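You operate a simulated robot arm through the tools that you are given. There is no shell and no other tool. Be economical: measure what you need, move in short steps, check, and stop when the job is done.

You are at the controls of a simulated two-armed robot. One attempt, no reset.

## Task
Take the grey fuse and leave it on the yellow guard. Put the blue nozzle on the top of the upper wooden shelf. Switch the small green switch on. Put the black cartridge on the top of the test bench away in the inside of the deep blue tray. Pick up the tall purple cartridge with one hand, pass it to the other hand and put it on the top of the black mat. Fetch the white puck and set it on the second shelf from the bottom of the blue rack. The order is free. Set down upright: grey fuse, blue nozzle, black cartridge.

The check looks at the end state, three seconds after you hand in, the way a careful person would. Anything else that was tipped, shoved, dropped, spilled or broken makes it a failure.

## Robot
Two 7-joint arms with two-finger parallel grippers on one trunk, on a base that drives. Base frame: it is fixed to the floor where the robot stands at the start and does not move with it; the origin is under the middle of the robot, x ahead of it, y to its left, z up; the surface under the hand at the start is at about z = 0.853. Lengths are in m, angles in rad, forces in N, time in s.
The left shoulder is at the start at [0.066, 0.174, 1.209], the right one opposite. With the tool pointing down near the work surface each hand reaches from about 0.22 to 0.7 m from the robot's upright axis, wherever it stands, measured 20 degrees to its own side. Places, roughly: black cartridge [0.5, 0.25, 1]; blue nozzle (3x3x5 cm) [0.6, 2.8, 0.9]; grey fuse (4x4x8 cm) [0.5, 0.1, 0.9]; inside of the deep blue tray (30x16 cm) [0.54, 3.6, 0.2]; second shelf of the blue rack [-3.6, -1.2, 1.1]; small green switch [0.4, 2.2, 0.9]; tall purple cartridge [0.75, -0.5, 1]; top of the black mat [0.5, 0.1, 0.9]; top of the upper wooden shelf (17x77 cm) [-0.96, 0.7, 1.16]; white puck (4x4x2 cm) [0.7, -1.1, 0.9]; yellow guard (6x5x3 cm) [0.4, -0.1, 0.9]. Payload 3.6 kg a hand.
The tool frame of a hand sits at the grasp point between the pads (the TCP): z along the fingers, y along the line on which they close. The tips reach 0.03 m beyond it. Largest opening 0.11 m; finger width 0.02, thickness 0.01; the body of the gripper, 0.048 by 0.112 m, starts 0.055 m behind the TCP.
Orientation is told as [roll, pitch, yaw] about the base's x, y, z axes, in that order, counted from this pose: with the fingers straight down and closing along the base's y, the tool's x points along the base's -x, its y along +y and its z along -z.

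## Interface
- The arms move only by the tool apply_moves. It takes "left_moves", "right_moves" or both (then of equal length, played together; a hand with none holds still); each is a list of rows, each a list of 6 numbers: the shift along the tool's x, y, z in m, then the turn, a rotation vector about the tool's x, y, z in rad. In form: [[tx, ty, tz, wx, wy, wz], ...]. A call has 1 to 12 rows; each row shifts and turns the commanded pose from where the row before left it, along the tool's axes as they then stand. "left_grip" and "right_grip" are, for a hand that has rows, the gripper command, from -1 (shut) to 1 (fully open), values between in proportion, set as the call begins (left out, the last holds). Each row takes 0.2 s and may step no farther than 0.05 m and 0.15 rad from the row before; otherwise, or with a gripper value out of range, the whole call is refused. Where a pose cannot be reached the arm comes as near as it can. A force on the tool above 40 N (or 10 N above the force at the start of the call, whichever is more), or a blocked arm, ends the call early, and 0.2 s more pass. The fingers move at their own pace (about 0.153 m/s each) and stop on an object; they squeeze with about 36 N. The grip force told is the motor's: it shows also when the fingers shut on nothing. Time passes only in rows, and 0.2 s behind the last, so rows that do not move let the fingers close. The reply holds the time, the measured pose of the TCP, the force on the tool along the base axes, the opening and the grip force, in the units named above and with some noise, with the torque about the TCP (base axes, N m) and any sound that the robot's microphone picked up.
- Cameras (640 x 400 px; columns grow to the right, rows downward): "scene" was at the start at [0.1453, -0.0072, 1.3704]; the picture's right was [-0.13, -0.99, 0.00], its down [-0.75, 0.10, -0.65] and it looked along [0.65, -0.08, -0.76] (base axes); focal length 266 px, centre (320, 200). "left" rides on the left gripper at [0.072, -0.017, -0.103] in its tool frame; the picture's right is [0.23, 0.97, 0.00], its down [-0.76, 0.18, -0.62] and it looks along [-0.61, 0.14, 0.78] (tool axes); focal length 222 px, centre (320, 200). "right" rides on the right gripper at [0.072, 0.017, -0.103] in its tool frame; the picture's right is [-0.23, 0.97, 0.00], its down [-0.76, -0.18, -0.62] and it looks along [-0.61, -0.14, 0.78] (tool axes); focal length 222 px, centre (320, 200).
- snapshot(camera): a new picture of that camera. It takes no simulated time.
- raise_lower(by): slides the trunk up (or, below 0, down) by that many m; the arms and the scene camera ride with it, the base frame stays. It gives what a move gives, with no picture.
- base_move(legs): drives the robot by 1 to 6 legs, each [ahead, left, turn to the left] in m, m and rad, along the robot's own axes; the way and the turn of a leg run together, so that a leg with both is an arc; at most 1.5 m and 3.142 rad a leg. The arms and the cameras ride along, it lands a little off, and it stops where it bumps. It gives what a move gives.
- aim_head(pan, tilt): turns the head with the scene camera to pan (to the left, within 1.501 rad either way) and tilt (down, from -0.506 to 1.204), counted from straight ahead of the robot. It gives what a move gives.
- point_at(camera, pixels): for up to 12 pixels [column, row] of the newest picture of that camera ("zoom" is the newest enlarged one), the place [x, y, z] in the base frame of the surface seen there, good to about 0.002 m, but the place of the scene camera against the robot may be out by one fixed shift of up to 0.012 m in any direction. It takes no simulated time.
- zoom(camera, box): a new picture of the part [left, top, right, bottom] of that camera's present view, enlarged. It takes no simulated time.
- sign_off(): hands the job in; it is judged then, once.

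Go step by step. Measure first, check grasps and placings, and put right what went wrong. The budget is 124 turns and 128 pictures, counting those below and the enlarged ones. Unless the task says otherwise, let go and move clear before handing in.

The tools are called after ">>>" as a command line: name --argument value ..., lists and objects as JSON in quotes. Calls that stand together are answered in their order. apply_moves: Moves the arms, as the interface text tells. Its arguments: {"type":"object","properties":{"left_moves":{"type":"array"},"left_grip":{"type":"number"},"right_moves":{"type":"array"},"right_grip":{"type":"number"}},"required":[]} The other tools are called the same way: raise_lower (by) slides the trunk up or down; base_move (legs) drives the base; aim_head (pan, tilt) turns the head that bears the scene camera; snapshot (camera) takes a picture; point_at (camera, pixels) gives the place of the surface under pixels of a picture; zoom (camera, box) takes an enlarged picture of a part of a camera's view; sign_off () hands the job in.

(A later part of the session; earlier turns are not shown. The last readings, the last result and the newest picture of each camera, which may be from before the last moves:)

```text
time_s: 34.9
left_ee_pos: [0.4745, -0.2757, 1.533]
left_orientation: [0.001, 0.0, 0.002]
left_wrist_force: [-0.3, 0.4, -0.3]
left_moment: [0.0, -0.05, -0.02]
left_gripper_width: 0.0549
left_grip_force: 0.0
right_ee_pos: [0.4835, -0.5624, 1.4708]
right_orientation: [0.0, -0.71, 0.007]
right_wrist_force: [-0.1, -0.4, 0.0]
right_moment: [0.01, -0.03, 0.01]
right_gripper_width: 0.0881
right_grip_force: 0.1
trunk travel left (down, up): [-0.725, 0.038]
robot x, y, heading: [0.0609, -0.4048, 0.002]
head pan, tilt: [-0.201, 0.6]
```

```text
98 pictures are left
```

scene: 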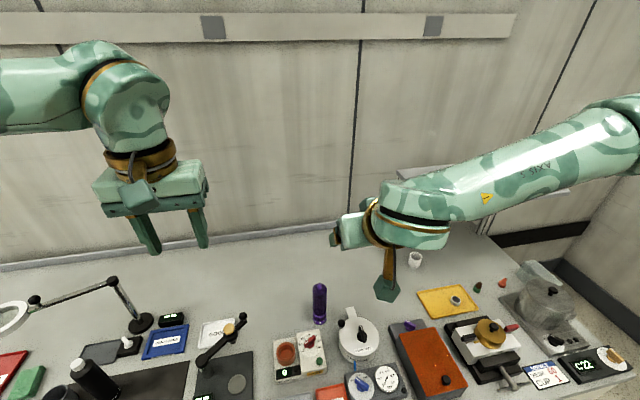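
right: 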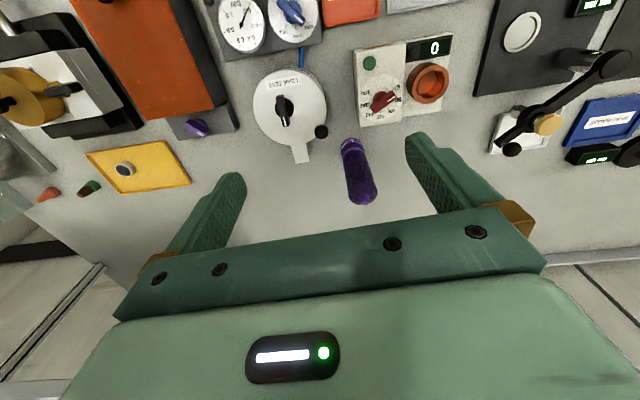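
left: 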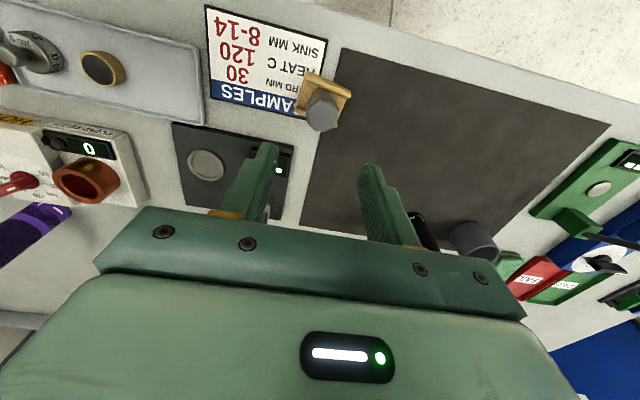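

Pitch is -0.71 as planned. I'll lower the trunk by 0.36 and look.

>>> raise_lower --by -0.36

>>> snapshot --camera "right"

>>> snapshot --camera "scene"

```text
time_s: 38.4
left_ee_pos: [0.4755, -0.2754, 1.1736]
left_orientation: [0.001, 0.0, 0.002]
left_wrist_force: [-0.7, 0.9, -0.1]
left_moment: [-0.04, 0.03, 0.01]
left_gripper_width: 0.0552
left_grip_force: 0.1
right_ee_pos: [0.4838, -0.5618, 1.1112]
right_orientation: [-0.003, -0.709, 0.005]
right_wrist_force: [0.7, -0.3, -0.3]
right_moment: [-0.01, -0.01, 0.01]
right_gripper_width: 0.0876
right_grip_force: 0.1
trunk travel left (down, up): [-0.365, 0.398]
robot x, y, heading: [0.0592, -0.4012, -0.003]
head pan, tilt: [-0.201, 0.6]
```

```text
97 pictures are left
```

right: 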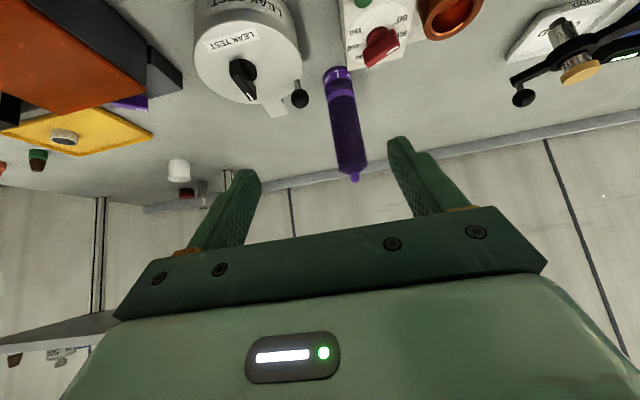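

```text
96 pictures are left
```

scene: 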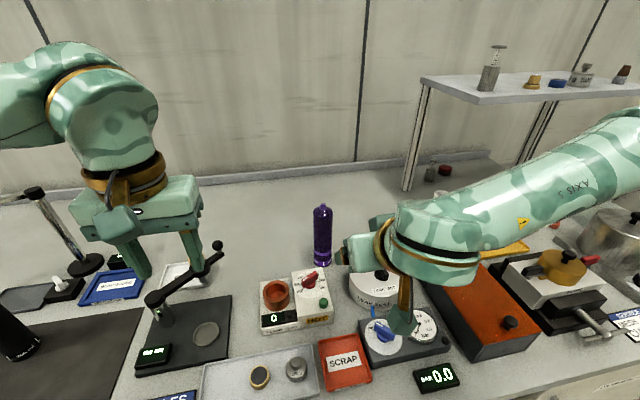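

>>> point_at --camera "right" --pixels '[[346, 100], [350, 140], [336, 140], [363, 140], [338, 80], [353, 178], [352, 168], [300, 99], [241, 75], [381, 45]]'

```text
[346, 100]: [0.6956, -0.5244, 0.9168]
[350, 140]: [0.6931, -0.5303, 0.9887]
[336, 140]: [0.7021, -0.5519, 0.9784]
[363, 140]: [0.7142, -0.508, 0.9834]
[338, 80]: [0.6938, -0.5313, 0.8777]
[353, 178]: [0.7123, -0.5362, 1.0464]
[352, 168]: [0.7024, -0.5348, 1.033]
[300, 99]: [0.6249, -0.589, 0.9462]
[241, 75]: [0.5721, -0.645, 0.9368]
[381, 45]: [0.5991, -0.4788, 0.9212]
```

The cartridge axis is confirmed at (0.717,-0.531). I'll move to the approach line and stop about 8 cm short.

>>> apply_moves --right_moves '[[-0.045, 0.015, 0, 0, 0, 0], [-0.045, 0.016, 0, 0, 0, 0], [-0.008, 0, 0.035, 0, 0, 0], [0, 0, 0.045, 0, 0, 0], [0, 0, 0.045, 0, 0, 0], [0, 0, 0.035, 0, 0, 0], [0, 0, 0, 0, 0, 0]]'

>>> snapshot --camera "right"

```text
time_s: 40.0
left_ee_pos: [0.4757, -0.2774, 1.1729]
left_orientation: [0.002, 0.0, 0.003]
left_wrist_force: [-0.6, 0.2, 0.1]
left_moment: [-0.01, -0.03, 0.0]
left_gripper_width: 0.0551
left_grip_force: 0.0
right_ee_pos: [0.6645, -0.5294, 1.0519]
right_orientation: [-0.001, -0.71, 0.007]
right_wrist_force: [0.0, 1.1, -0.4]
right_moment: [0.03, -0.01, -0.01]
right_gripper_width: 0.0881
right_grip_force: 0.2
trunk travel left (down, up): [-0.365, 0.398]
robot x, y, heading: [0.0581, -0.4003, -0.001]
head pan, tilt: [-0.201, 0.6]
```

```text
95 pictures are left
```

right: 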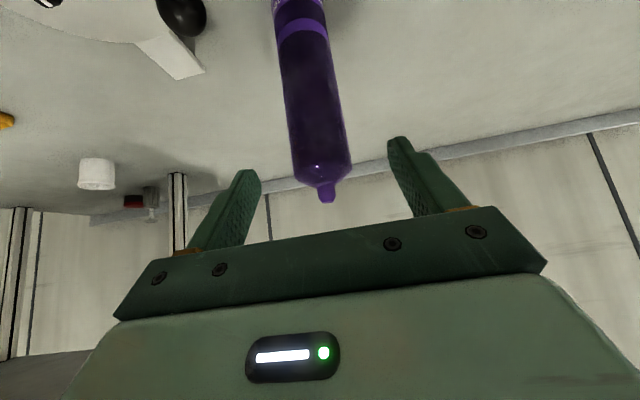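

It is well centred between the fingers, with 0.081 m left along the tool. I'll go in and close.

>>> apply_moves --right_moves '[[0, -0.001, 0.04, 0, 0, 0], [0, 0, 0.04, 0, 0, 0], [0, 0, 0, 0, 0, 0]]'

>>> apply_moves --right_moves '[[0, 0, 0, 0, 0, 0], [0, 0, 0, 0, 0, 0], [0, 0, 0, 0, 0, 0]]' --right_grip -0.6

>>> snapshot --camera "right"

```text
time_s: 40.8
left_ee_pos: [0.4756, -0.2758, 1.1736]
left_orientation: [0.001, 0.001, 0.001]
left_wrist_force: [0.4, -0.7, -0.1]
left_moment: [-0.01, -0.04, 0.02]
left_gripper_width: 0.0548
left_grip_force: 0.0
right_ee_pos: [0.7163, -0.5312, 0.9929]
right_orientation: [-0.002, -0.707, 0.005]
right_wrist_force: [0.1, 0.0, 0.1]
right_moment: [-0.01, 0.0, 0.01]
right_gripper_width: 0.0881
right_grip_force: 0.0
trunk travel left (down, up): [-0.365, 0.398]
robot x, y, heading: [0.0609, -0.4018, 0.001]
head pan, tilt: [-0.201, 0.6]
```

```text
time_s: 41.6
left_ee_pos: [0.4759, -0.2749, 1.1729]
left_orientation: [-0.001, 0.001, 0.002]
left_wrist_force: [0.5, 1.0, 0.6]
left_moment: [-0.03, 0.01, 0.0]
left_gripper_width: 0.0547
left_grip_force: 0.0
right_ee_pos: [0.7161, -0.5316, 0.9916]
right_orientation: [-0.001, -0.708, 0.006]
right_wrist_force: [1.3, -0.5, -0.1]
right_moment: [0.01, -0.09, -0.02]
right_gripper_width: 0.0492
right_grip_force: 35.6
trunk travel left (down, up): [-0.365, 0.398]
robot x, y, heading: [0.0561, -0.3997, -0.005]
head pan, tilt: [-0.201, 0.6]
```

```text
94 pictures are left
```

right: 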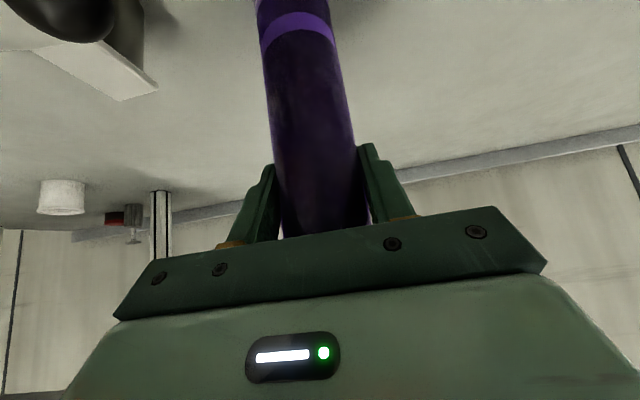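

It is gripped at 0.049 m. I'll lift straight up 0.18 m and then draw it back toward the robot.

>>> apply_moves --right_moves '[[-0.0293, 0, -0.0342, 0, 0, 0], [-0.0293, 0, -0.0342, 0, 0, 0], [-0.0293, 0, -0.0342, 0, 0, 0], [-0.0293, 0, -0.0342, 0, 0, 0], [0.0342, 0, -0.0293, 0, 0, 0], [0.0342, 0, -0.0293, 0, 0, 0], [0.0342, 0, -0.0293, 0, 0, 0], [0.0342, 0, -0.0293, 0, 0, 0], [0.0342, 0, -0.0293, 0, 0, 0], [0, 0, 0, 0, 0, 0]]'

>>> snapshot --camera "scene"

```text
time_s: 43.8
left_ee_pos: [0.4769, -0.2751, 1.1736]
left_orientation: [-0.001, 0.001, 0.001]
left_wrist_force: [-0.7, -0.4, -0.3]
left_moment: [0.0, -0.01, 0.02]
left_gripper_width: 0.0548
left_grip_force: 0.2
right_ee_pos: [0.4905, -0.5314, 1.1718]
right_orientation: [-0.002, -0.706, 0.005]
right_wrist_force: [-0.3, 0.9, -2.4]
right_moment: [0.01, -0.02, 0.05]
right_gripper_width: 0.0489
right_grip_force: 35.9
trunk travel left (down, up): [-0.365, 0.398]
robot x, y, heading: [0.0581, -0.4033, 0.002]
head pan, tilt: [-0.201, 0.6]
```

```text
93 pictures are left
```

scene: 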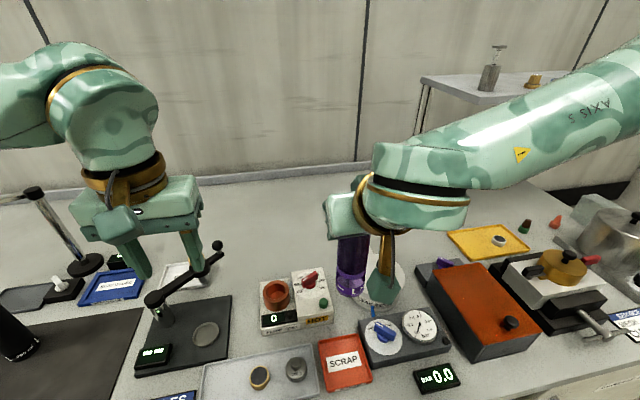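

The cartridge hangs upright and clear. I'll drive back left to where the mat is.

>>> base_move --legs '[[-0.06, 0.4, 0]]'

>>> aim_head --pan 0.0 --tilt 0.75

>>> snapshot --camera "scene"

```text
time_s: 46.3
left_ee_pos: [0.4118, 0.13, 1.173]
left_orientation: [0.001, 0.0, 0.01]
left_wrist_force: [-0.2, 0.5, -0.2]
left_moment: [-0.04, 0.01, 0.01]
left_gripper_width: 0.0552
left_grip_force: 0.0
right_ee_pos: [0.4269, -0.1254, 1.1725]
right_orientation: [-0.002, -0.71, 0.015]
right_wrist_force: [0.1, 0.3, -3.5]
right_moment: [-0.02, 0.0, -0.02]
right_gripper_width: 0.0493
right_grip_force: 36.0
trunk travel left (down, up): [-0.365, 0.398]
robot x, y, heading: [-0.0031, 0.0036, 0.008]
head pan, tilt: [-0.201, 0.6]
```

```text
time_s: 47.0
left_ee_pos: [0.412, 0.1299, 1.1724]
left_orientation: [0.001, -0.001, 0.012]
left_wrist_force: [-0.1, 0.2, -0.1]
left_moment: [-0.02, 0.0, 0.02]
left_gripper_width: 0.0548
left_grip_force: 0.1
right_ee_pos: [0.4285, -0.1257, 1.1713]
right_orientation: [-0.001, -0.708, 0.013]
right_wrist_force: [0.1, -0.4, -2.6]
right_moment: [0.01, 0.02, -0.01]
right_gripper_width: 0.0491
right_grip_force: 36.2
trunk travel left (down, up): [-0.365, 0.398]
robot x, y, heading: [-0.0064, -0.0004, 0.008]
head pan, tilt: [0.0, 0.75]
```

```text
92 pictures are left
```

scene: 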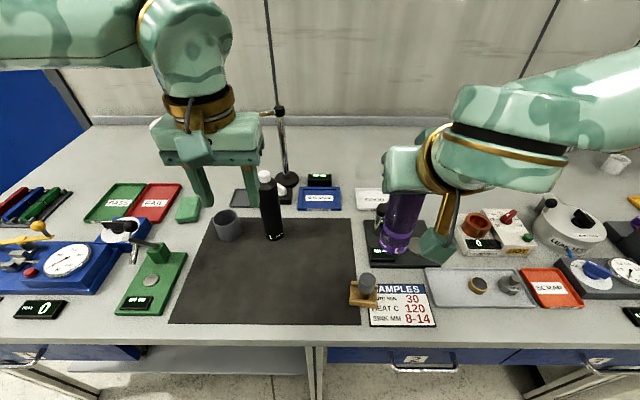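

I'll get the left hand ready for the hand-over by yawing it 90°, so it closes along x, then tilting it 60° to point toward the right.

>>> apply_moves --left_moves '[[0, 0.045, 0, 0, 0, 0.143], [0, 0, 0, 0, 0, 0.143], [0, 0, 0, 0, 0, 0.143], [0, 0, 0, 0, 0, 0.143], [0, 0, 0, 0, 0, 0.143], [0, 0, 0, 0, 0, 0.143], [0, 0, 0, 0, 0, 0.143], [0, 0, 0, 0, 0, 0.143], [0, 0, 0, 0, 0, 0.143], [0, 0, 0, 0, 0, 0.143], [0, 0, 0, 0, 0, 0.14], [0, 0, 0, 0, 0, 0]]' --left_grip 0.5

>>> apply_moves --left_moves '[[0, 0, 0, 0, -0.15, 0], [0, 0, 0, 0, -0.15, 0], [0, 0, 0, 0, -0.15, 0], [0, 0, 0, 0, -0.15, 0], [0, 0, 0, 0, -0.15, 0], [0, 0, 0, 0, -0.15, 0], [0, 0, 0, 0, -0.147, 0], [0, 0, 0, 0, 0, 0]]'

>>> snapshot --camera "scene"

>>> snapshot --camera "left"

```text
time_s: 49.6
left_ee_pos: [0.4112, 0.1746, 1.1736]
left_orientation: [0.001, 0.0, -0.467]
left_wrist_force: [0.1, -0.7, 0.0]
left_moment: [-0.01, -0.03, -0.02]
left_gripper_width: 0.0823
left_grip_force: 0.2
left hand out of reach, approached as far as the arm can: row 4, 5, 6, 7, 8, 9, 10, 11
right_ee_pos: [0.4284, -0.1257, 1.1723]
right_orientation: [-0.002, -0.706, 0.013]
right_wrist_force: [-0.2, 0.8, -3.5]
right_moment: [-0.04, -0.01, 0.03]
right_gripper_width: 0.0489
right_grip_force: 36.0
trunk travel left (down, up): [-0.365, 0.398]
robot x, y, heading: [-0.0075, -0.0009, 0.01]
head pan, tilt: [0.0, 0.75]
```

```text
time_s: 51.4
left_ee_pos: [0.438, 0.1751, 1.1776]
left_orientation: [-0.003, -1.047, -0.464]
left_wrist_force: [0.1, 0.1, -0.4]
left_moment: [-0.03, -0.02, 0.02]
left_gripper_width: 0.0825
left_grip_force: 0.1
left hand out of reach, approached as far as the arm can: row 6, 7
right_ee_pos: [0.4287, -0.1268, 1.1721]
right_orientation: [-0.002, -0.71, 0.013]
right_wrist_force: [0.7, 0.4, -3.1]
right_moment: [0.02, 0.0, 0.02]
right_gripper_width: 0.049
right_grip_force: 36.0
trunk travel left (down, up): [-0.365, 0.398]
robot x, y, heading: [-0.005, 0.0001, 0.012]
head pan, tilt: [0.0, 0.75]
```

```text
91 pictures are left
```

scene: 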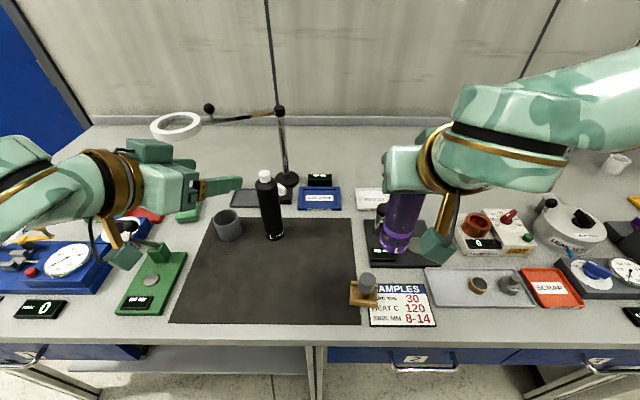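

```text
90 pictures are left
```

left: 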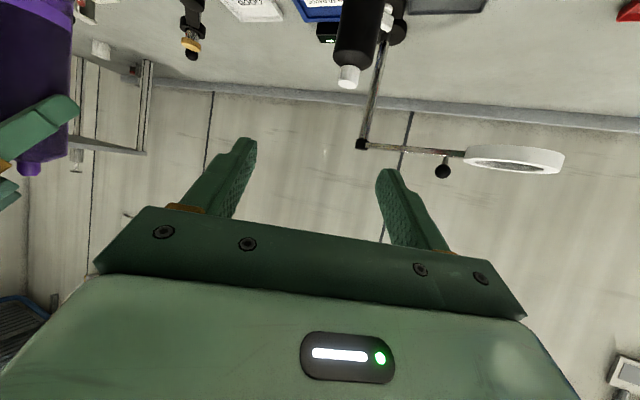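

When vertical, the left wrist yaw stopped at -0.47, and the hand is now pitched 60°. I'll continue turning about the vertical, left hand inward to about -1.0 and right hand to about +0.5, so they face each other.

>>> apply_moves --left_moves '[[0, 0, 0, 0.121, 0, 0.07], [0, 0, 0, 0.121, 0, 0.07], [0, 0, 0, 0.121, 0, 0.07], [0, 0, 0, 0.121, 0, 0.07], [0, 0, 0, 0, 0, 0]]' --right_moves '[[0, 0, 0, -0.0814, 0, -0.0949], [0, 0, 0, -0.0814, 0, -0.0949], [0, 0, 0, -0.0814, 0, -0.0949], [0, 0, 0, -0.0814, 0, -0.0949], [0, 0, 0, 0, 0, 0]]'

>>> snapshot --camera "scene"

```text
time_s: 52.6
left_ee_pos: [0.4387, 0.1776, 1.1756]
left_orientation: [0.0, -1.048, -0.885]
left_wrist_force: [0.1, 0.4, 0.4]
left_moment: [0.02, 0.01, 0.01]
left_gripper_width: 0.0824
left_grip_force: 0.0
left hand out of reach, approached as far as the arm can: row 4
right_ee_pos: [0.4275, -0.1263, 1.1733]
right_orientation: [-0.001, -0.707, 0.515]
right_wrist_force: [0.0, 0.1, -2.9]
right_moment: [-0.02, 0.01, -0.02]
right_gripper_width: 0.049
right_grip_force: 36.1
trunk travel left (down, up): [-0.365, 0.398]
robot x, y, heading: [-0.0001, 0.0027, 0.006]
head pan, tilt: [0.0, 0.75]
```

```text
89 pictures are left
```

scene: 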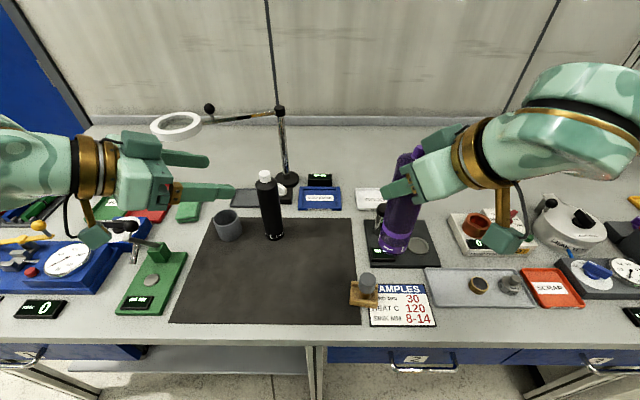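

The hands face each other well. I'll check the held cartridge's position and whether it is vertical.

>>> zoom --camera "scene" --box '[340, 130, 460, 270]'

>>> snapshot --camera "left"

>>> point_at --camera "scene" --pixels '[[402, 215], [397, 240], [390, 215], [414, 215], [384, 238], [408, 240], [405, 165], [395, 252]]'

```text
2.86 times, centred on (400, 200) of scene
```

zoom: 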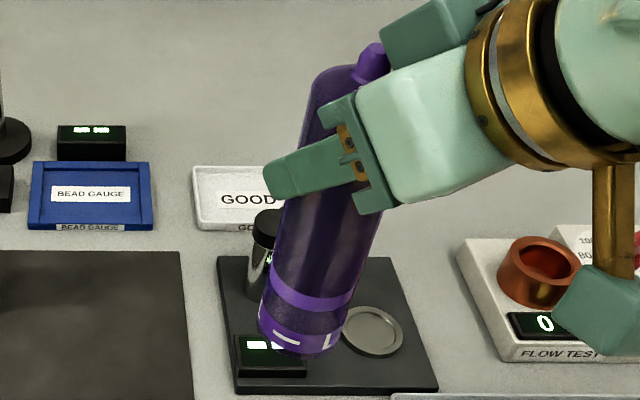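

```text
87 pictures are left
```

left: 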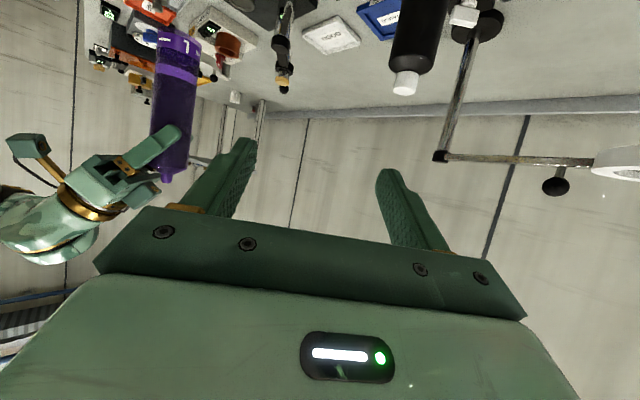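

```text
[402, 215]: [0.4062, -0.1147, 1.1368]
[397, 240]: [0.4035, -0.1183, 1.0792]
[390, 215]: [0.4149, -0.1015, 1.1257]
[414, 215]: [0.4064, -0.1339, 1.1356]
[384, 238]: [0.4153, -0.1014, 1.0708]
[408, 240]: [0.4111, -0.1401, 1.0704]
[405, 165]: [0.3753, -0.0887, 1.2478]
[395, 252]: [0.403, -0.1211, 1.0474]
```

The cartridge is vertical with its bottom at about 1.035. I'll push it 0.1 m forward for room, and bring the left hand to a stand-off 0.12 m short of it.

>>> apply_moves --right_moves '[[-0.022, -0.0164, 0.0189, 0, 0, 0], [-0.022, -0.0164, 0.0189, 0, 0, 0], [-0.022, -0.0164, 0.0189, 0, 0, 0], [0, 0, 0, 0, 0, 0]]'

>>> apply_moves --left_moves '[[-0.0115, -0.0207, 0.0292, 0, 0, 0], [-0.0115, -0.0207, 0.0292, 0, 0, 0], [-0.0115, -0.0207, 0.0292, 0, 0, 0], [-0.0115, -0.0207, 0.0292, 0, 0, 0], [-0.0115, -0.0207, 0.0292, 0, 0, 0], [-0.0115, -0.0207, 0.0292, 0, 0, 0], [0, 0, 0, 0, 0, 0]]'

>>> snapshot --camera "scene"

>>> snapshot --camera "left"

```text
time_s: 53.6
left_ee_pos: [0.438, 0.1752, 1.1761]
left_orientation: [0.0, -1.046, -0.884]
left_wrist_force: [0.4, -0.4, -0.5]
left_moment: [-0.01, 0.0, 0.0]
left_gripper_width: 0.0826
left_grip_force: 0.1
right_ee_pos: [0.5288, -0.128, 1.1749]
right_orientation: [-0.003, -0.708, 0.516]
right_wrist_force: [-0.4, 0.9, -2.3]
right_moment: [-0.03, 0.01, 0.0]
right_gripper_width: 0.0491
right_grip_force: 35.9
trunk travel left (down, up): [-0.365, 0.398]
robot x, y, heading: [-0.001, -0.0022, 0.007]
head pan, tilt: [0.0, 0.75]
```

```text
time_s: 55.2
left_ee_pos: [0.4618, -0.0469, 1.1477]
left_orientation: [-0.003, -1.047, -0.881]
left_wrist_force: [0.8, 0.1, 0.2]
left_moment: [0.0, 0.0, -0.04]
left_gripper_width: 0.0823
left_grip_force: 0.0
right_ee_pos: [0.5275, -0.1276, 1.1738]
right_orientation: [-0.003, -0.707, 0.515]
right_wrist_force: [0.1, -0.1, -3.1]
right_moment: [-0.02, -0.05, -0.02]
right_gripper_width: 0.0489
right_grip_force: 35.7
trunk travel left (down, up): [-0.365, 0.398]
robot x, y, heading: [-0.0042, -0.0038, 0.005]
head pan, tilt: [0.0, 0.75]
```

```text
86 pictures are left
```

scene: 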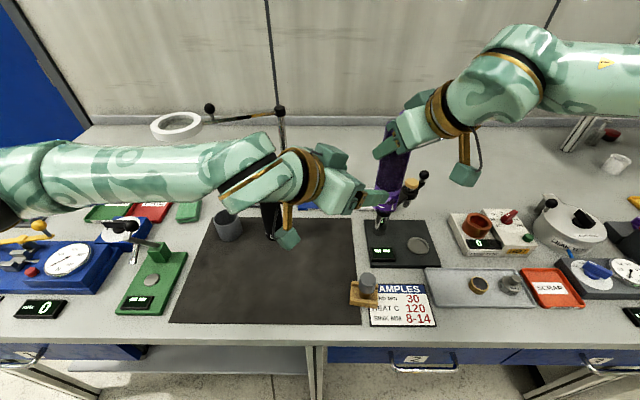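

```text
85 pictures are left
```

left: 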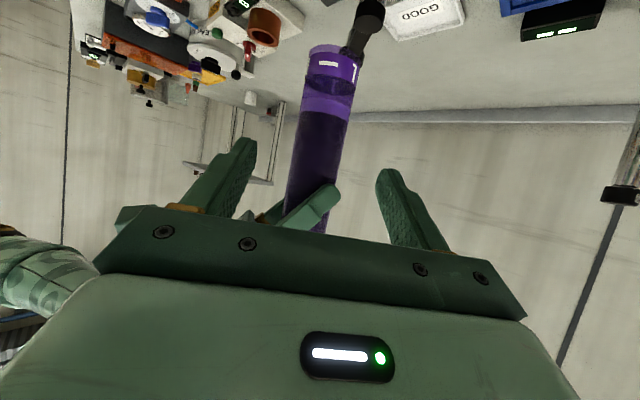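

The cartridge at (325,100) lies nearly between the left fingers. I'll measure it from this camera.

>>> point_at --camera "left" --pixels '[[332, 70], [326, 100], [320, 140], [304, 110], [345, 110], [330, 48], [330, 200], [310, 205], [368, 20]]'

```text
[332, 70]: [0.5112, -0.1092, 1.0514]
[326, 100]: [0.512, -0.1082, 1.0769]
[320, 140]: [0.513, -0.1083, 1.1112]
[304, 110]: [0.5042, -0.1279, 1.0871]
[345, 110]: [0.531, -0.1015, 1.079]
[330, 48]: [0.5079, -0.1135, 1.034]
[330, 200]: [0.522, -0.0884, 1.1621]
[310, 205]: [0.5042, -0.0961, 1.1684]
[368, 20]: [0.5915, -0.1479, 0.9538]
```

The axis is at (0.527,-0.126), so I need 0.123 m along the tool. I'll advance in two stages and check before closing.

>>> apply_moves --left_moves '[[0.0077, 0, 0.03, 0, 0, 0], [0, 0, 0.035, 0, 0, 0], [0, 0, 0.03, 0, 0, 0], [0, 0, 0.0276, 0, 0, 0], [0, 0, 0, 0, 0, 0]]'

>>> zoom --camera "scene" --box '[300, 90, 480, 250]'

>>> snapshot --camera "left"

```text
time_s: 56.4
left_ee_pos: [0.5252, -0.127, 1.0797]
left_orientation: [-0.003, -1.047, -0.882]
left_wrist_force: [0.6, 0.4, -0.1]
left_moment: [-0.02, 0.0, 0.0]
left_gripper_width: 0.0821
left_grip_force: 0.1
right_ee_pos: [0.5288, -0.1282, 1.1739]
right_orientation: [-0.001, -0.709, 0.516]
right_wrist_force: [0.0, 0.7, -2.7]
right_moment: [0.0, 0.01, 0.01]
right_gripper_width: 0.0491
right_grip_force: 36.0
trunk travel left (down, up): [-0.365, 0.398]
robot x, y, heading: [-0.0017, -0.0053, 0.01]
head pan, tilt: [0.0, 0.75]
```

```text
2.50 times, centred on (390, 170) of scene
```

zoom: 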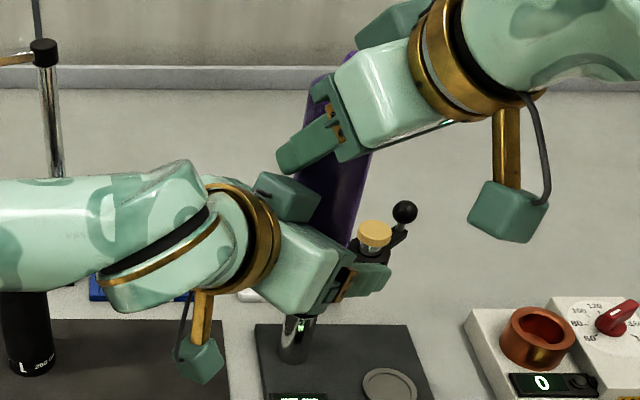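

```text
83 pictures are left
```

left: 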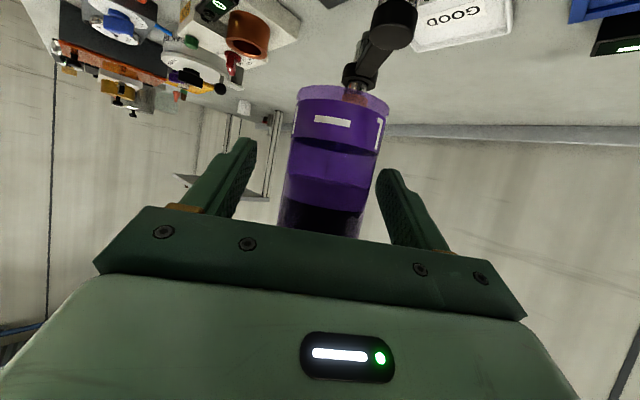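

The cartridge is between the left fingers with nothing touching. I'll close the left, then open the right.

>>> apply_moves --left_moves '[[0, 0, 0, 0, 0, 0], [0, 0, 0, 0, 0, 0], [0, 0, 0, 0, 0, 0]]' --left_grip -0.6

```text
time_s: 57.2
left_ee_pos: [0.526, -0.1262, 1.0789]
left_orientation: [-0.002, -1.044, -0.881]
left_wrist_force: [3.3, 8.7, -2.4]
left_moment: [-0.61, 0.27, 0.23]
left_gripper_width: 0.0497
left_grip_force: 35.9
right_ee_pos: [0.5288, -0.1303, 1.1737]
right_orientation: [-0.002, -0.706, 0.513]
right_wrist_force: [-4.1, -8.7, 2.9]
right_moment: [-0.2, 0.25, -0.13]
right_gripper_width: 0.049
right_grip_force: 36.0
trunk travel left (down, up): [-0.365, 0.398]
robot x, y, heading: [-0.0014, -0.0024, 0.008]
head pan, tilt: [0.0, 0.75]
```

Both hands hold it with about 9 N between them. I'll release the right hand and back it away along its own axis.

>>> apply_moves --right_moves '[[0, 0, 0, 0, 0, 0], [0, 0, 0, 0, 0, 0], [0, 0, -0.04, 0, 0, 0], [0, 0, -0.04, 0, 0, 0], [0, 0, -0.04, 0, 0, 0], [0, 0, -0.04, 0, 0, 0], [0, 0, 0, 0, 0, 0]]' --right_grip 0.5

>>> zoom --camera "scene" --box '[280, 70, 500, 250]'

>>> snapshot --camera "right"

```text
time_s: 58.8
left_ee_pos: [0.526, -0.1269, 1.0798]
left_orientation: [0.0, -1.045, -0.881]
left_wrist_force: [0.0, -0.2, 0.5]
left_moment: [0.0, 0.02, 0.03]
left_gripper_width: 0.0494
left_grip_force: 36.1
right_ee_pos: [0.4365, -0.1779, 1.2952]
right_orientation: [-0.003, -0.706, 0.514]
right_wrist_force: [0.7, 0.8, 0.1]
right_moment: [-0.01, 0.01, 0.0]
right_gripper_width: 0.0825
right_grip_force: 0.1
trunk travel left (down, up): [-0.365, 0.398]
robot x, y, heading: [-0.0046, -0.0032, 0.013]
head pan, tilt: [0.0, 0.75]
```

```text
2.22 times, centred on (390, 160) of scene
```

zoom: 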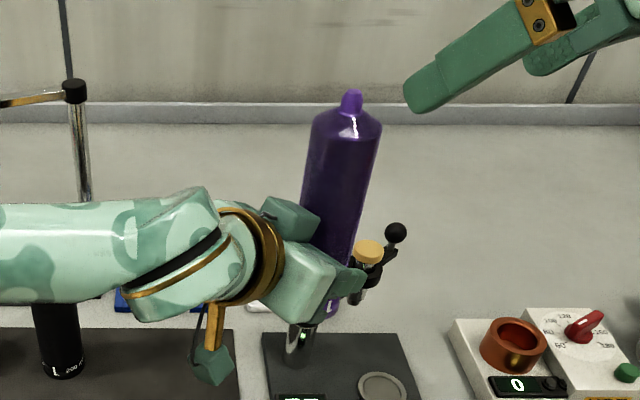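

```text
81 pictures are left
```

right: 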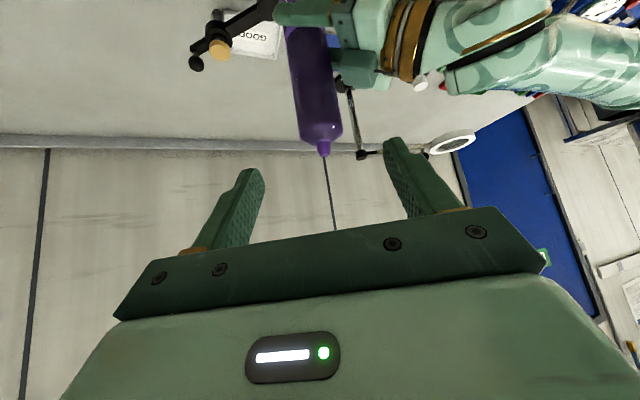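

The hand-over worked and the left hand holds it upright. I'll carry it to a free spot on the mat near (0.50,0.03) and lower it to just above the mat.

>>> apply_moves --left_moves '[[0.0172, 0.02, -0.0298, 0, 0, 0], [0.0172, 0.02, -0.0298, 0, 0, 0], [0.0172, 0.02, -0.0298, 0, 0, 0], [0.0172, 0.02, -0.0298, 0, 0, 0], [0.0355, 0, 0.0205, 0, 0, 0], [0.0355, 0, 0.0205, 0, 0, 0], [0.0355, 0, 0.0205, 0, 0, 0], [0.026, 0, 0.015, 0, 0, 0], [0, 0, 0, 0, 0, 0]]'

>>> snapshot --camera "scene"

>>> snapshot --camera "left"

```text
time_s: 60.8
left_ee_pos: [0.5, 0.0296, 0.9296]
left_orientation: [0.0, -1.049, -0.885]
left_wrist_force: [0.7, 0.1, -0.3]
left_moment: [-0.04, 0.0, 0.02]
left_gripper_width: 0.0495
left_grip_force: 35.9
right_ee_pos: [0.4363, -0.176, 1.2951]
right_orientation: [-0.003, -0.706, 0.512]
right_wrist_force: [0.2, -0.3, -0.2]
right_moment: [0.01, -0.01, 0.02]
right_gripper_width: 0.0824
right_grip_force: 0.0
trunk travel left (down, up): [-0.365, 0.398]
robot x, y, heading: [0.0005, 0.0015, 0.008]
head pan, tilt: [0.0, 0.75]
```

```text
80 pictures are left
```

scene: 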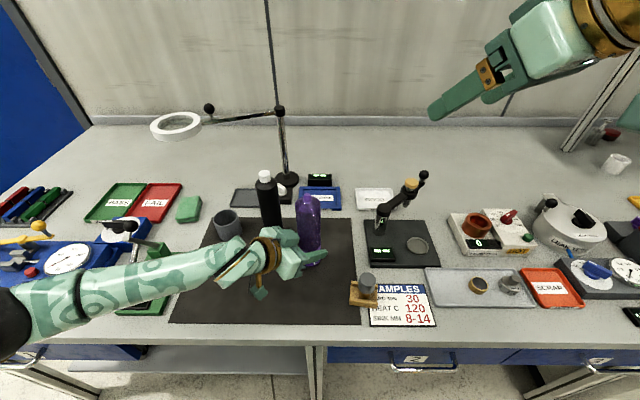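

```text
79 pictures are left
```

left: 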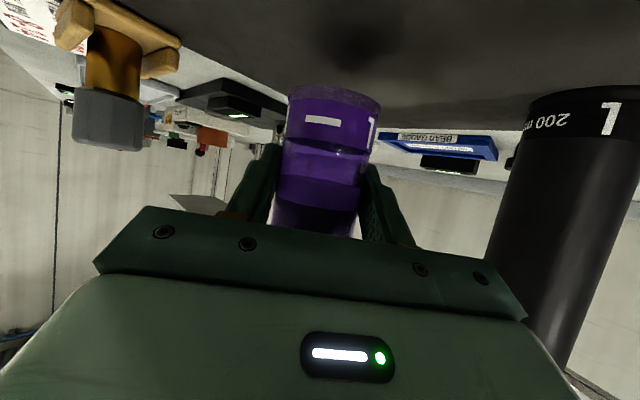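

The cartridge is about 3 cm above the mat. The left forearm passes close to the green device at (150,270), so I'll check clearances before the last descent.

>>> point_at --camera "scene" --pixels '[[130, 285], [150, 280], [155, 250], [180, 280], [100, 295], [155, 308], [130, 302], [258, 293], [200, 272], [60, 262], [40, 228], [100, 262]]'

>>> zoom --camera "scene" --box '[0, 190, 340, 340]'

```text
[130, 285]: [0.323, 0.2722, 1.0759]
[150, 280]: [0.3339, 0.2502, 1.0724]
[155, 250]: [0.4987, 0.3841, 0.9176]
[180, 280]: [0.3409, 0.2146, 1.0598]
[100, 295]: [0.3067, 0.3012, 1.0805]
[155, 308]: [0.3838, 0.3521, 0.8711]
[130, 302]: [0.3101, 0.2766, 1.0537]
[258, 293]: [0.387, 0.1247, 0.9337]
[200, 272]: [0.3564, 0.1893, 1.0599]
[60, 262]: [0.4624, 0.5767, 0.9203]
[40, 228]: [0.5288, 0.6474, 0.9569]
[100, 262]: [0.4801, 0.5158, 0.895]
```

```text
1.88 times, centred on (170, 265) of scene
```

zoom: 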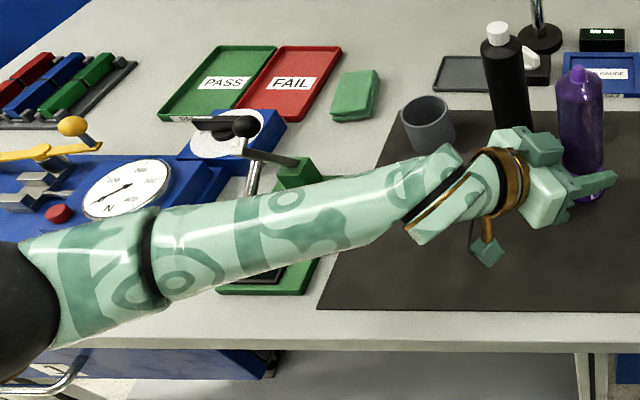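

The forearm's underside is near 0.98, well above the device. I'll lower slowly to contact.

>>> apply_moves --left_moves '[[0.0173, 0, 0.01, 0, 0, 0], [0.0043, 0, 0.0025, 0, 0, 0], [0.0017, 0, 0.001, 0, 0, 0], [0.0017, 0, 0.001, 0, 0, 0], [0, 0, 0, 0, 0, 0]]'

>>> zoom --camera "left" --box '[220, 40, 440, 180]'

```text
time_s: 62.0
left_ee_pos: [0.4991, 0.0285, 0.9012]
left_orientation: [0.003, -1.051, -0.89]
left_wrist_force: [-1.0, -0.5, 11.0]
left_moment: [0.19, -0.19, 0.04]
left_gripper_width: 0.0495
left_grip_force: 36.5
right_ee_pos: [0.4354, -0.177, 1.2955]
right_orientation: [-0.001, -0.709, 0.516]
right_wrist_force: [-0.1, -0.6, 0.0]
right_moment: [0.03, 0.02, 0.02]
right_gripper_width: 0.0827
right_grip_force: 0.0
trunk travel left (down, up): [-0.365, 0.398]
robot x, y, heading: [-0.0056, 0.001, 0.007]
head pan, tilt: [0.0, 0.75]
```

```text
2.86 times, centred on (330, 110) of left
```

zoom: 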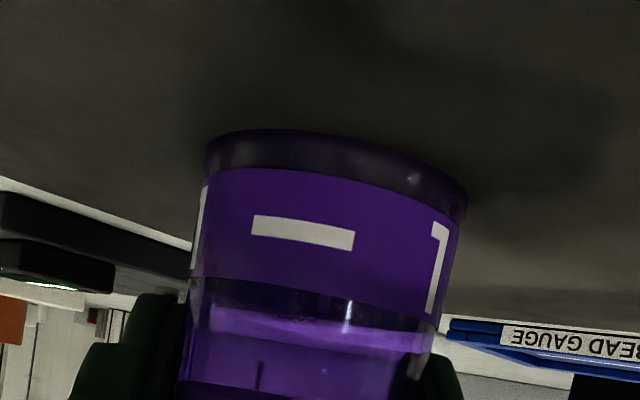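

It reads 11 N upward, so the cartridge is standing on the mat. I'll open and back straight out along the fingers.

>>> apply_moves --left_moves '[[0, 0, 0, 0, 0, 0], [0, 0, 0, 0, 0, 0], [0, 0, -0.02, 0, 0, 0], [0, 0, -0.03, 0, 0, 0], [0, 0, -0.04, 0, 0, 0], [0, 0, -0.04, 0, 0, 0], [0, 0, 0, 0, 0, 0]]' --left_grip 0.4

>>> snapshot --camera "left"

>>> snapshot --camera "scene"

```text
time_s: 63.6
left_ee_pos: [0.4286, 0.1169, 0.9627]
left_orientation: [-0.003, -1.047, -0.883]
left_wrist_force: [0.3, -0.2, 0.5]
left_moment: [0.03, 0.03, -0.04]
left_gripper_width: 0.0769
left_grip_force: 0.0
right_ee_pos: [0.4375, -0.1759, 1.2955]
right_orientation: [0.0, -0.708, 0.515]
right_wrist_force: [0.5, -0.5, -0.2]
right_moment: [-0.01, 0.01, -0.01]
right_gripper_width: 0.0824
right_grip_force: 0.1
trunk travel left (down, up): [-0.365, 0.398]
robot x, y, heading: [-0.006, 0.0005, 0.004]
head pan, tilt: [0.0, 0.75]
```

```text
76 pictures are left
```

left: 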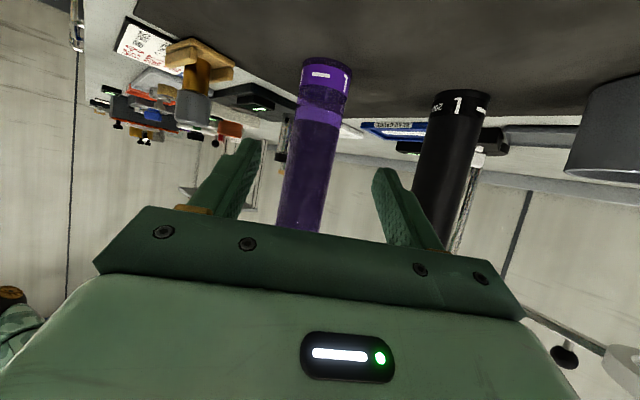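

```text
75 pictures are left
```

scene: 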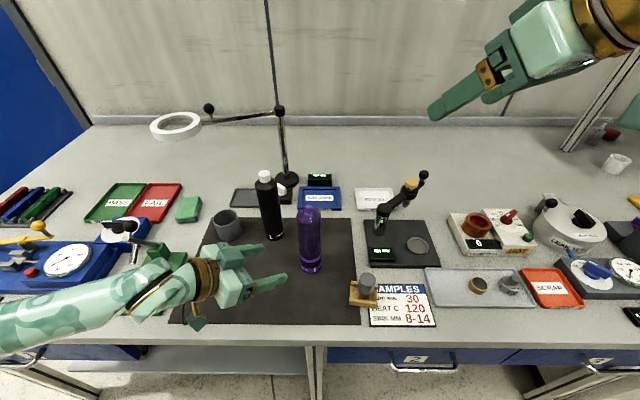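

The purple cartridge stands on the mat at (310,240). Next is the black cartridge with the left hand: I'll raise it and set yaw to about -0.4 and pitch to about -0.8.

>>> apply_moves --left_moves '[[-0.0346, 0, -0.02, 0, 0, 0], [-0.0346, 0, -0.02, 0, 0, 0], [-0.0346, 0, -0.02, 0, 0, 0], [0, 0, 0, -0.104, 0, -0.06], [0, 0, 0, -0.104, 0, -0.06], [0, 0, 0, -0.104, 0, -0.06], [0, 0, 0, -0.104, 0, -0.06], [0, 0, 0, 0, 0.125, 0], [0, 0, 0, 0, 0.125, 0], [0, 0, 0, 0, 0, 0]]' --left_grip 0.8

>>> snapshot --camera "left"

```text
time_s: 65.8
left_ee_pos: [0.4281, 0.1183, 1.0841]
left_orientation: [-0.001, -0.796, -0.704]
left_wrist_force: [0.4, 0.0, 0.2]
left_moment: [0.04, 0.01, -0.01]
left_gripper_width: 0.0989
left_grip_force: 0.1
left hand out of reach, approached as far as the arm can: row 5, 6, 7
right_ee_pos: [0.4363, -0.1763, 1.2959]
right_orientation: [-0.002, -0.708, 0.515]
right_wrist_force: [-0.5, -0.6, -0.5]
right_moment: [0.0, 0.0, -0.01]
right_gripper_width: 0.0825
right_grip_force: 0.1
trunk travel left (down, up): [-0.365, 0.398]
robot x, y, heading: [-0.0015, 0.0006, 0.008]
head pan, tilt: [0.0, 0.75]
```

```text
74 pictures are left
```

left: 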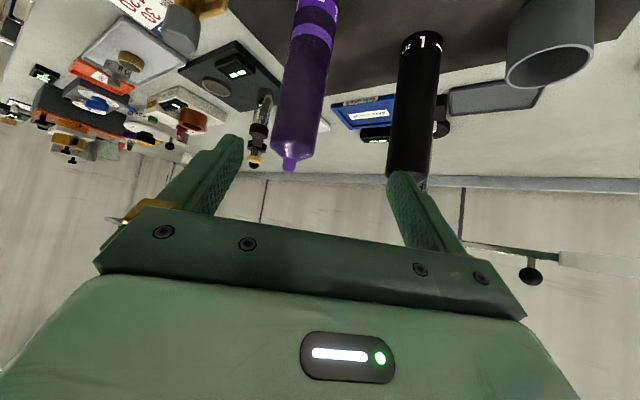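

The yaw stopped at -0.70. I'll shift the hand a bit to the left, away from the torso, and try the turn again.

>>> apply_moves --left_moves '[[0.0044, 0.0297, -0.0188, 0, 0, 0], [0.0044, 0.0297, -0.0188, 0, 0, 0], [0.0044, 0.0297, -0.0188, 0, 0, 0], [0, 0, 0, -0.0714, 0, -0.07], [0, 0, 0, -0.0714, 0, -0.07], [0, 0, 0, -0.0714, 0, -0.07], [0, 0, 0, -0.0714, 0, -0.07], [0, 0, 0, 0, 0, 0]]'

>>> snapshot --camera "left"

```text
time_s: 67.6
left_ee_pos: [0.4482, 0.2169, 1.1128]
left_orientation: [-0.002, -0.797, -0.302]
left_wrist_force: [-0.6, 0.7, 0.5]
left_moment: [0.0, 0.0, 0.03]
left_gripper_width: 0.099
left_grip_force: 0.2
right_ee_pos: [0.437, -0.1762, 1.2949]
right_orientation: [0.0, -0.707, 0.514]
right_wrist_force: [0.1, 1.1, -0.3]
right_moment: [-0.01, -0.02, 0.01]
right_gripper_width: 0.0826
right_grip_force: 0.1
trunk travel left (down, up): [-0.365, 0.398]
robot x, y, heading: [-0.0076, 0.0023, 0.009]
head pan, tilt: [0.0, 0.75]
```

```text
73 pictures are left
```

left: 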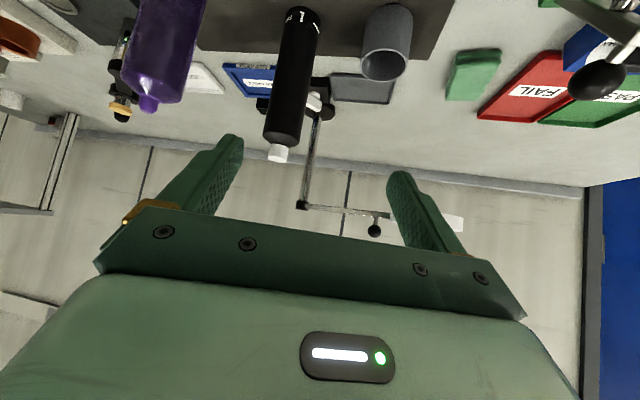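

Yaw is now -0.30 and the black cartridge is at (290,80). I'll measure it.

>>> point_at --camera "left" --pixels '[[302, 20], [296, 60], [288, 110], [269, 110], [305, 110], [283, 137], [278, 153], [145, 100], [165, 60], [385, 40]]'

```text
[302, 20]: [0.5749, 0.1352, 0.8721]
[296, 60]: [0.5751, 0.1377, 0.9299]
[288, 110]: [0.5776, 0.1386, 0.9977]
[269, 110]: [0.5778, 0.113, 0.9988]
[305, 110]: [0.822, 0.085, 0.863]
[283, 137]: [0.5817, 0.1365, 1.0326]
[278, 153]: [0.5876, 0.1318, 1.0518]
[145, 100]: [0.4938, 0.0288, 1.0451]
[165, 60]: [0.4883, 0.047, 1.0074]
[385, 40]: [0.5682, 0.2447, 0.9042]
```

The axis is about (0.598,0.126) with the cap top at 1.066. I'll align sideways, then come in along the tool and stop short.

>>> apply_moves --left_moves '[[-0.022, -0.021, 0.02, 0, 0, 0], [-0.0218, -0.0213, 0.02, 0, 0, 0], [0, 0, 0.045, 0, 0, 0], [0, 0, 0.04, 0, 0, 0], [0, 0, 0, 0, 0, 0]]'

>>> snapshot --camera "left"

```text
time_s: 68.8
left_ee_pos: [0.5499, 0.1417, 1.0565]
left_orientation: [-0.002, -0.798, -0.303]
left_wrist_force: [-0.2, 0.2, 0.0]
left_moment: [0.02, 0.01, 0.01]
left_gripper_width: 0.0992
left_grip_force: 0.2
right_ee_pos: [0.4359, -0.1772, 1.2958]
right_orientation: [-0.001, -0.708, 0.514]
right_wrist_force: [-0.2, 0.8, 0.4]
right_moment: [0.01, 0.0, 0.04]
right_gripper_width: 0.0824
right_grip_force: 0.0
trunk travel left (down, up): [-0.365, 0.398]
robot x, y, heading: [-0.0058, -0.0, 0.011]
head pan, tilt: [0.0, 0.75]
```

```text
72 pictures are left
```

left: 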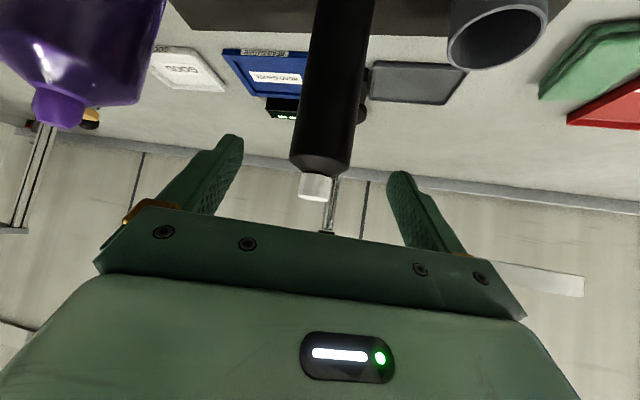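

It is centred, with 0.070 m left. I'll go in and close.

>>> apply_moves --left_moves '[[0, 0, 0.035, 0, 0, 0], [0, 0, 0.035, 0, 0, 0], [0, 0, 0, 0, 0, 0]]'

>>> apply_moves --left_moves '[[0, 0, 0, 0, 0, 0], [0, 0, 0, 0, 0, 0], [0, 0, 0, 0, 0, 0]]' --left_grip -0.6

>>> snapshot --camera "left"

```text
time_s: 69.6
left_ee_pos: [0.5969, 0.124, 1.0076]
left_orientation: [-0.002, -0.795, -0.304]
left_wrist_force: [-0.2, -0.7, 0.4]
left_moment: [-0.02, -0.04, 0.03]
left_gripper_width: 0.0991
left_grip_force: 0.1
right_ee_pos: [0.4363, -0.176, 1.2944]
right_orientation: [-0.002, -0.707, 0.515]
right_wrist_force: [-1.0, 0.0, 0.4]
right_moment: [0.0, -0.02, -0.01]
right_gripper_width: 0.0825
right_grip_force: 0.0
trunk travel left (down, up): [-0.365, 0.398]
robot x, y, heading: [-0.002, -0.0026, 0.008]
head pan, tilt: [0.0, 0.75]
```

```text
time_s: 70.4
left_ee_pos: [0.5987, 0.1255, 1.0075]
left_orientation: [-0.001, -0.795, -0.304]
left_wrist_force: [2.0, 1.1, 0.3]
left_moment: [0.14, -0.23, 0.04]
left_gripper_width: 0.0495
left_grip_force: 36.0
right_ee_pos: [0.437, -0.1754, 1.2946]
right_orientation: [-0.001, -0.707, 0.512]
right_wrist_force: [-0.1, -0.2, 0.2]
right_moment: [0.04, 0.02, 0.02]
right_gripper_width: 0.0824
right_grip_force: 0.0
trunk travel left (down, up): [-0.365, 0.398]
robot x, y, heading: [-0.001, 0.0004, 0.008]
head pan, tilt: [0.0, 0.75]
```

```text
71 pictures are left
```

left: 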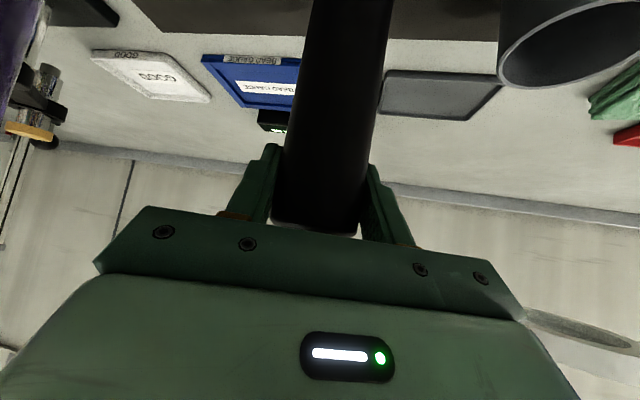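

It is gripped at 0.0495 m. Before lifting I'll check the lamp arm's position.

>>> point_at --camera "scene" --pixels '[[278, 112], [245, 117], [286, 150], [210, 110], [175, 138], [288, 180]]'

```text
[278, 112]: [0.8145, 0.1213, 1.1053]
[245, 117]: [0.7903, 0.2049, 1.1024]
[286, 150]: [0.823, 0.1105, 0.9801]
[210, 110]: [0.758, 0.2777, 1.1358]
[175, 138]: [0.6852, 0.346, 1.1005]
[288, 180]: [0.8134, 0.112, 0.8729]
```

The lamp is at x of at least 0.68, so lifting at x 0.6 is safe. I'll lift with the trunk and then draw the cartridge back.

>>> raise_lower --by 0.2

>>> apply_moves --left_moves '[[0.03, -0.0134, -0.0307, 0, 0, 0], [0.03, -0.0134, -0.0307, 0, 0, 0], [0.03, -0.0134, -0.0307, 0, 0, 0], [0.03, -0.0134, -0.0307, 0, 0, 0], [0, 0, 0, 0, 0, 0]]'

>>> snapshot --camera "scene"

```text
time_s: 72.6
left_ee_pos: [0.5979, 0.1263, 1.2097]
left_orientation: [-0.002, -0.797, -0.304]
left_wrist_force: [0.1, 0.5, -3.1]
left_moment: [-0.01, 0.0, 0.0]
left_gripper_width: 0.049
left_grip_force: 36.0
right_ee_pos: [0.4368, -0.1783, 1.4932]
right_orientation: [0.0, -0.707, 0.515]
right_wrist_force: [-0.4, -0.3, 0.2]
right_moment: [0.01, -0.01, -0.03]
right_gripper_width: 0.0827
right_grip_force: 0.0
trunk travel left (down, up): [-0.565, 0.198]
robot x, y, heading: [-0.0037, 0.0024, 0.005]
head pan, tilt: [0.0, 0.75]
```

```text
time_s: 73.8
left_ee_pos: [0.4988, 0.1276, 1.2096]
left_orientation: [-0.002, -0.797, -0.305]
left_wrist_force: [-0.9, -0.2, -3.2]
left_moment: [-0.01, -0.02, 0.01]
left_gripper_width: 0.0492
left_grip_force: 35.8
left hand out of reach, approached as far as the arm can: row 3, 4
right_ee_pos: [0.4367, -0.1782, 1.494]
right_orientation: [-0.001, -0.707, 0.513]
right_wrist_force: [0.1, 0.0, -0.2]
right_moment: [0.03, 0.0, 0.0]
right_gripper_width: 0.0827
right_grip_force: 0.1
trunk travel left (down, up): [-0.565, 0.198]
robot x, y, heading: [-0.0025, 0.0004, 0.007]
head pan, tilt: [0.0, 0.75]
```

```text
70 pictures are left
```

scene: 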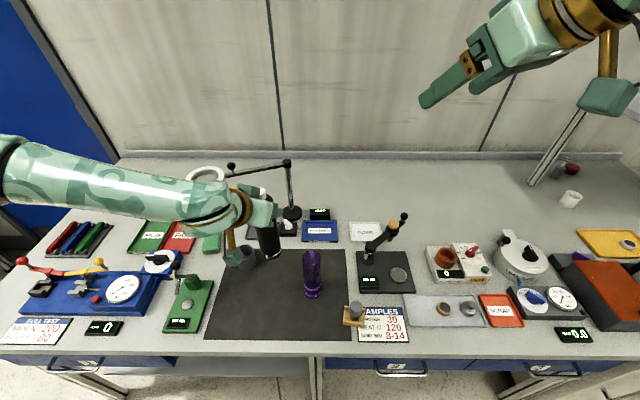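

The black cartridge is held high and upright. I'll look to the left to plan the drive toward the tray.

>>> aim_head --pan 1.3 --tilt 0.4

>>> snapshot --camera "scene"

```text
time_s: 75.2
left_ee_pos: [0.4988, 0.1267, 1.2101]
left_orientation: [-0.002, -0.797, -0.305]
left_wrist_force: [0.8, 0.1, -2.2]
left_moment: [0.03, 0.03, -0.03]
left_gripper_width: 0.0492
left_grip_force: 35.7
right_ee_pos: [0.4376, -0.178, 1.4945]
right_orientation: [0.0, -0.707, 0.513]
right_wrist_force: [0.7, -0.8, 0.4]
right_moment: [0.0, -0.01, 0.02]
right_gripper_width: 0.0825
right_grip_force: 0.1
trunk travel left (down, up): [-0.565, 0.198]
robot x, y, heading: [-0.0025, -0.0021, 0.011]
head pan, tilt: [1.3, 0.4]
```

```text
69 pictures are left
```

scene: 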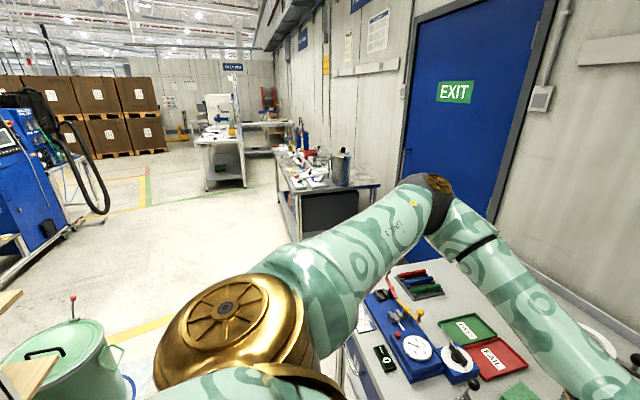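

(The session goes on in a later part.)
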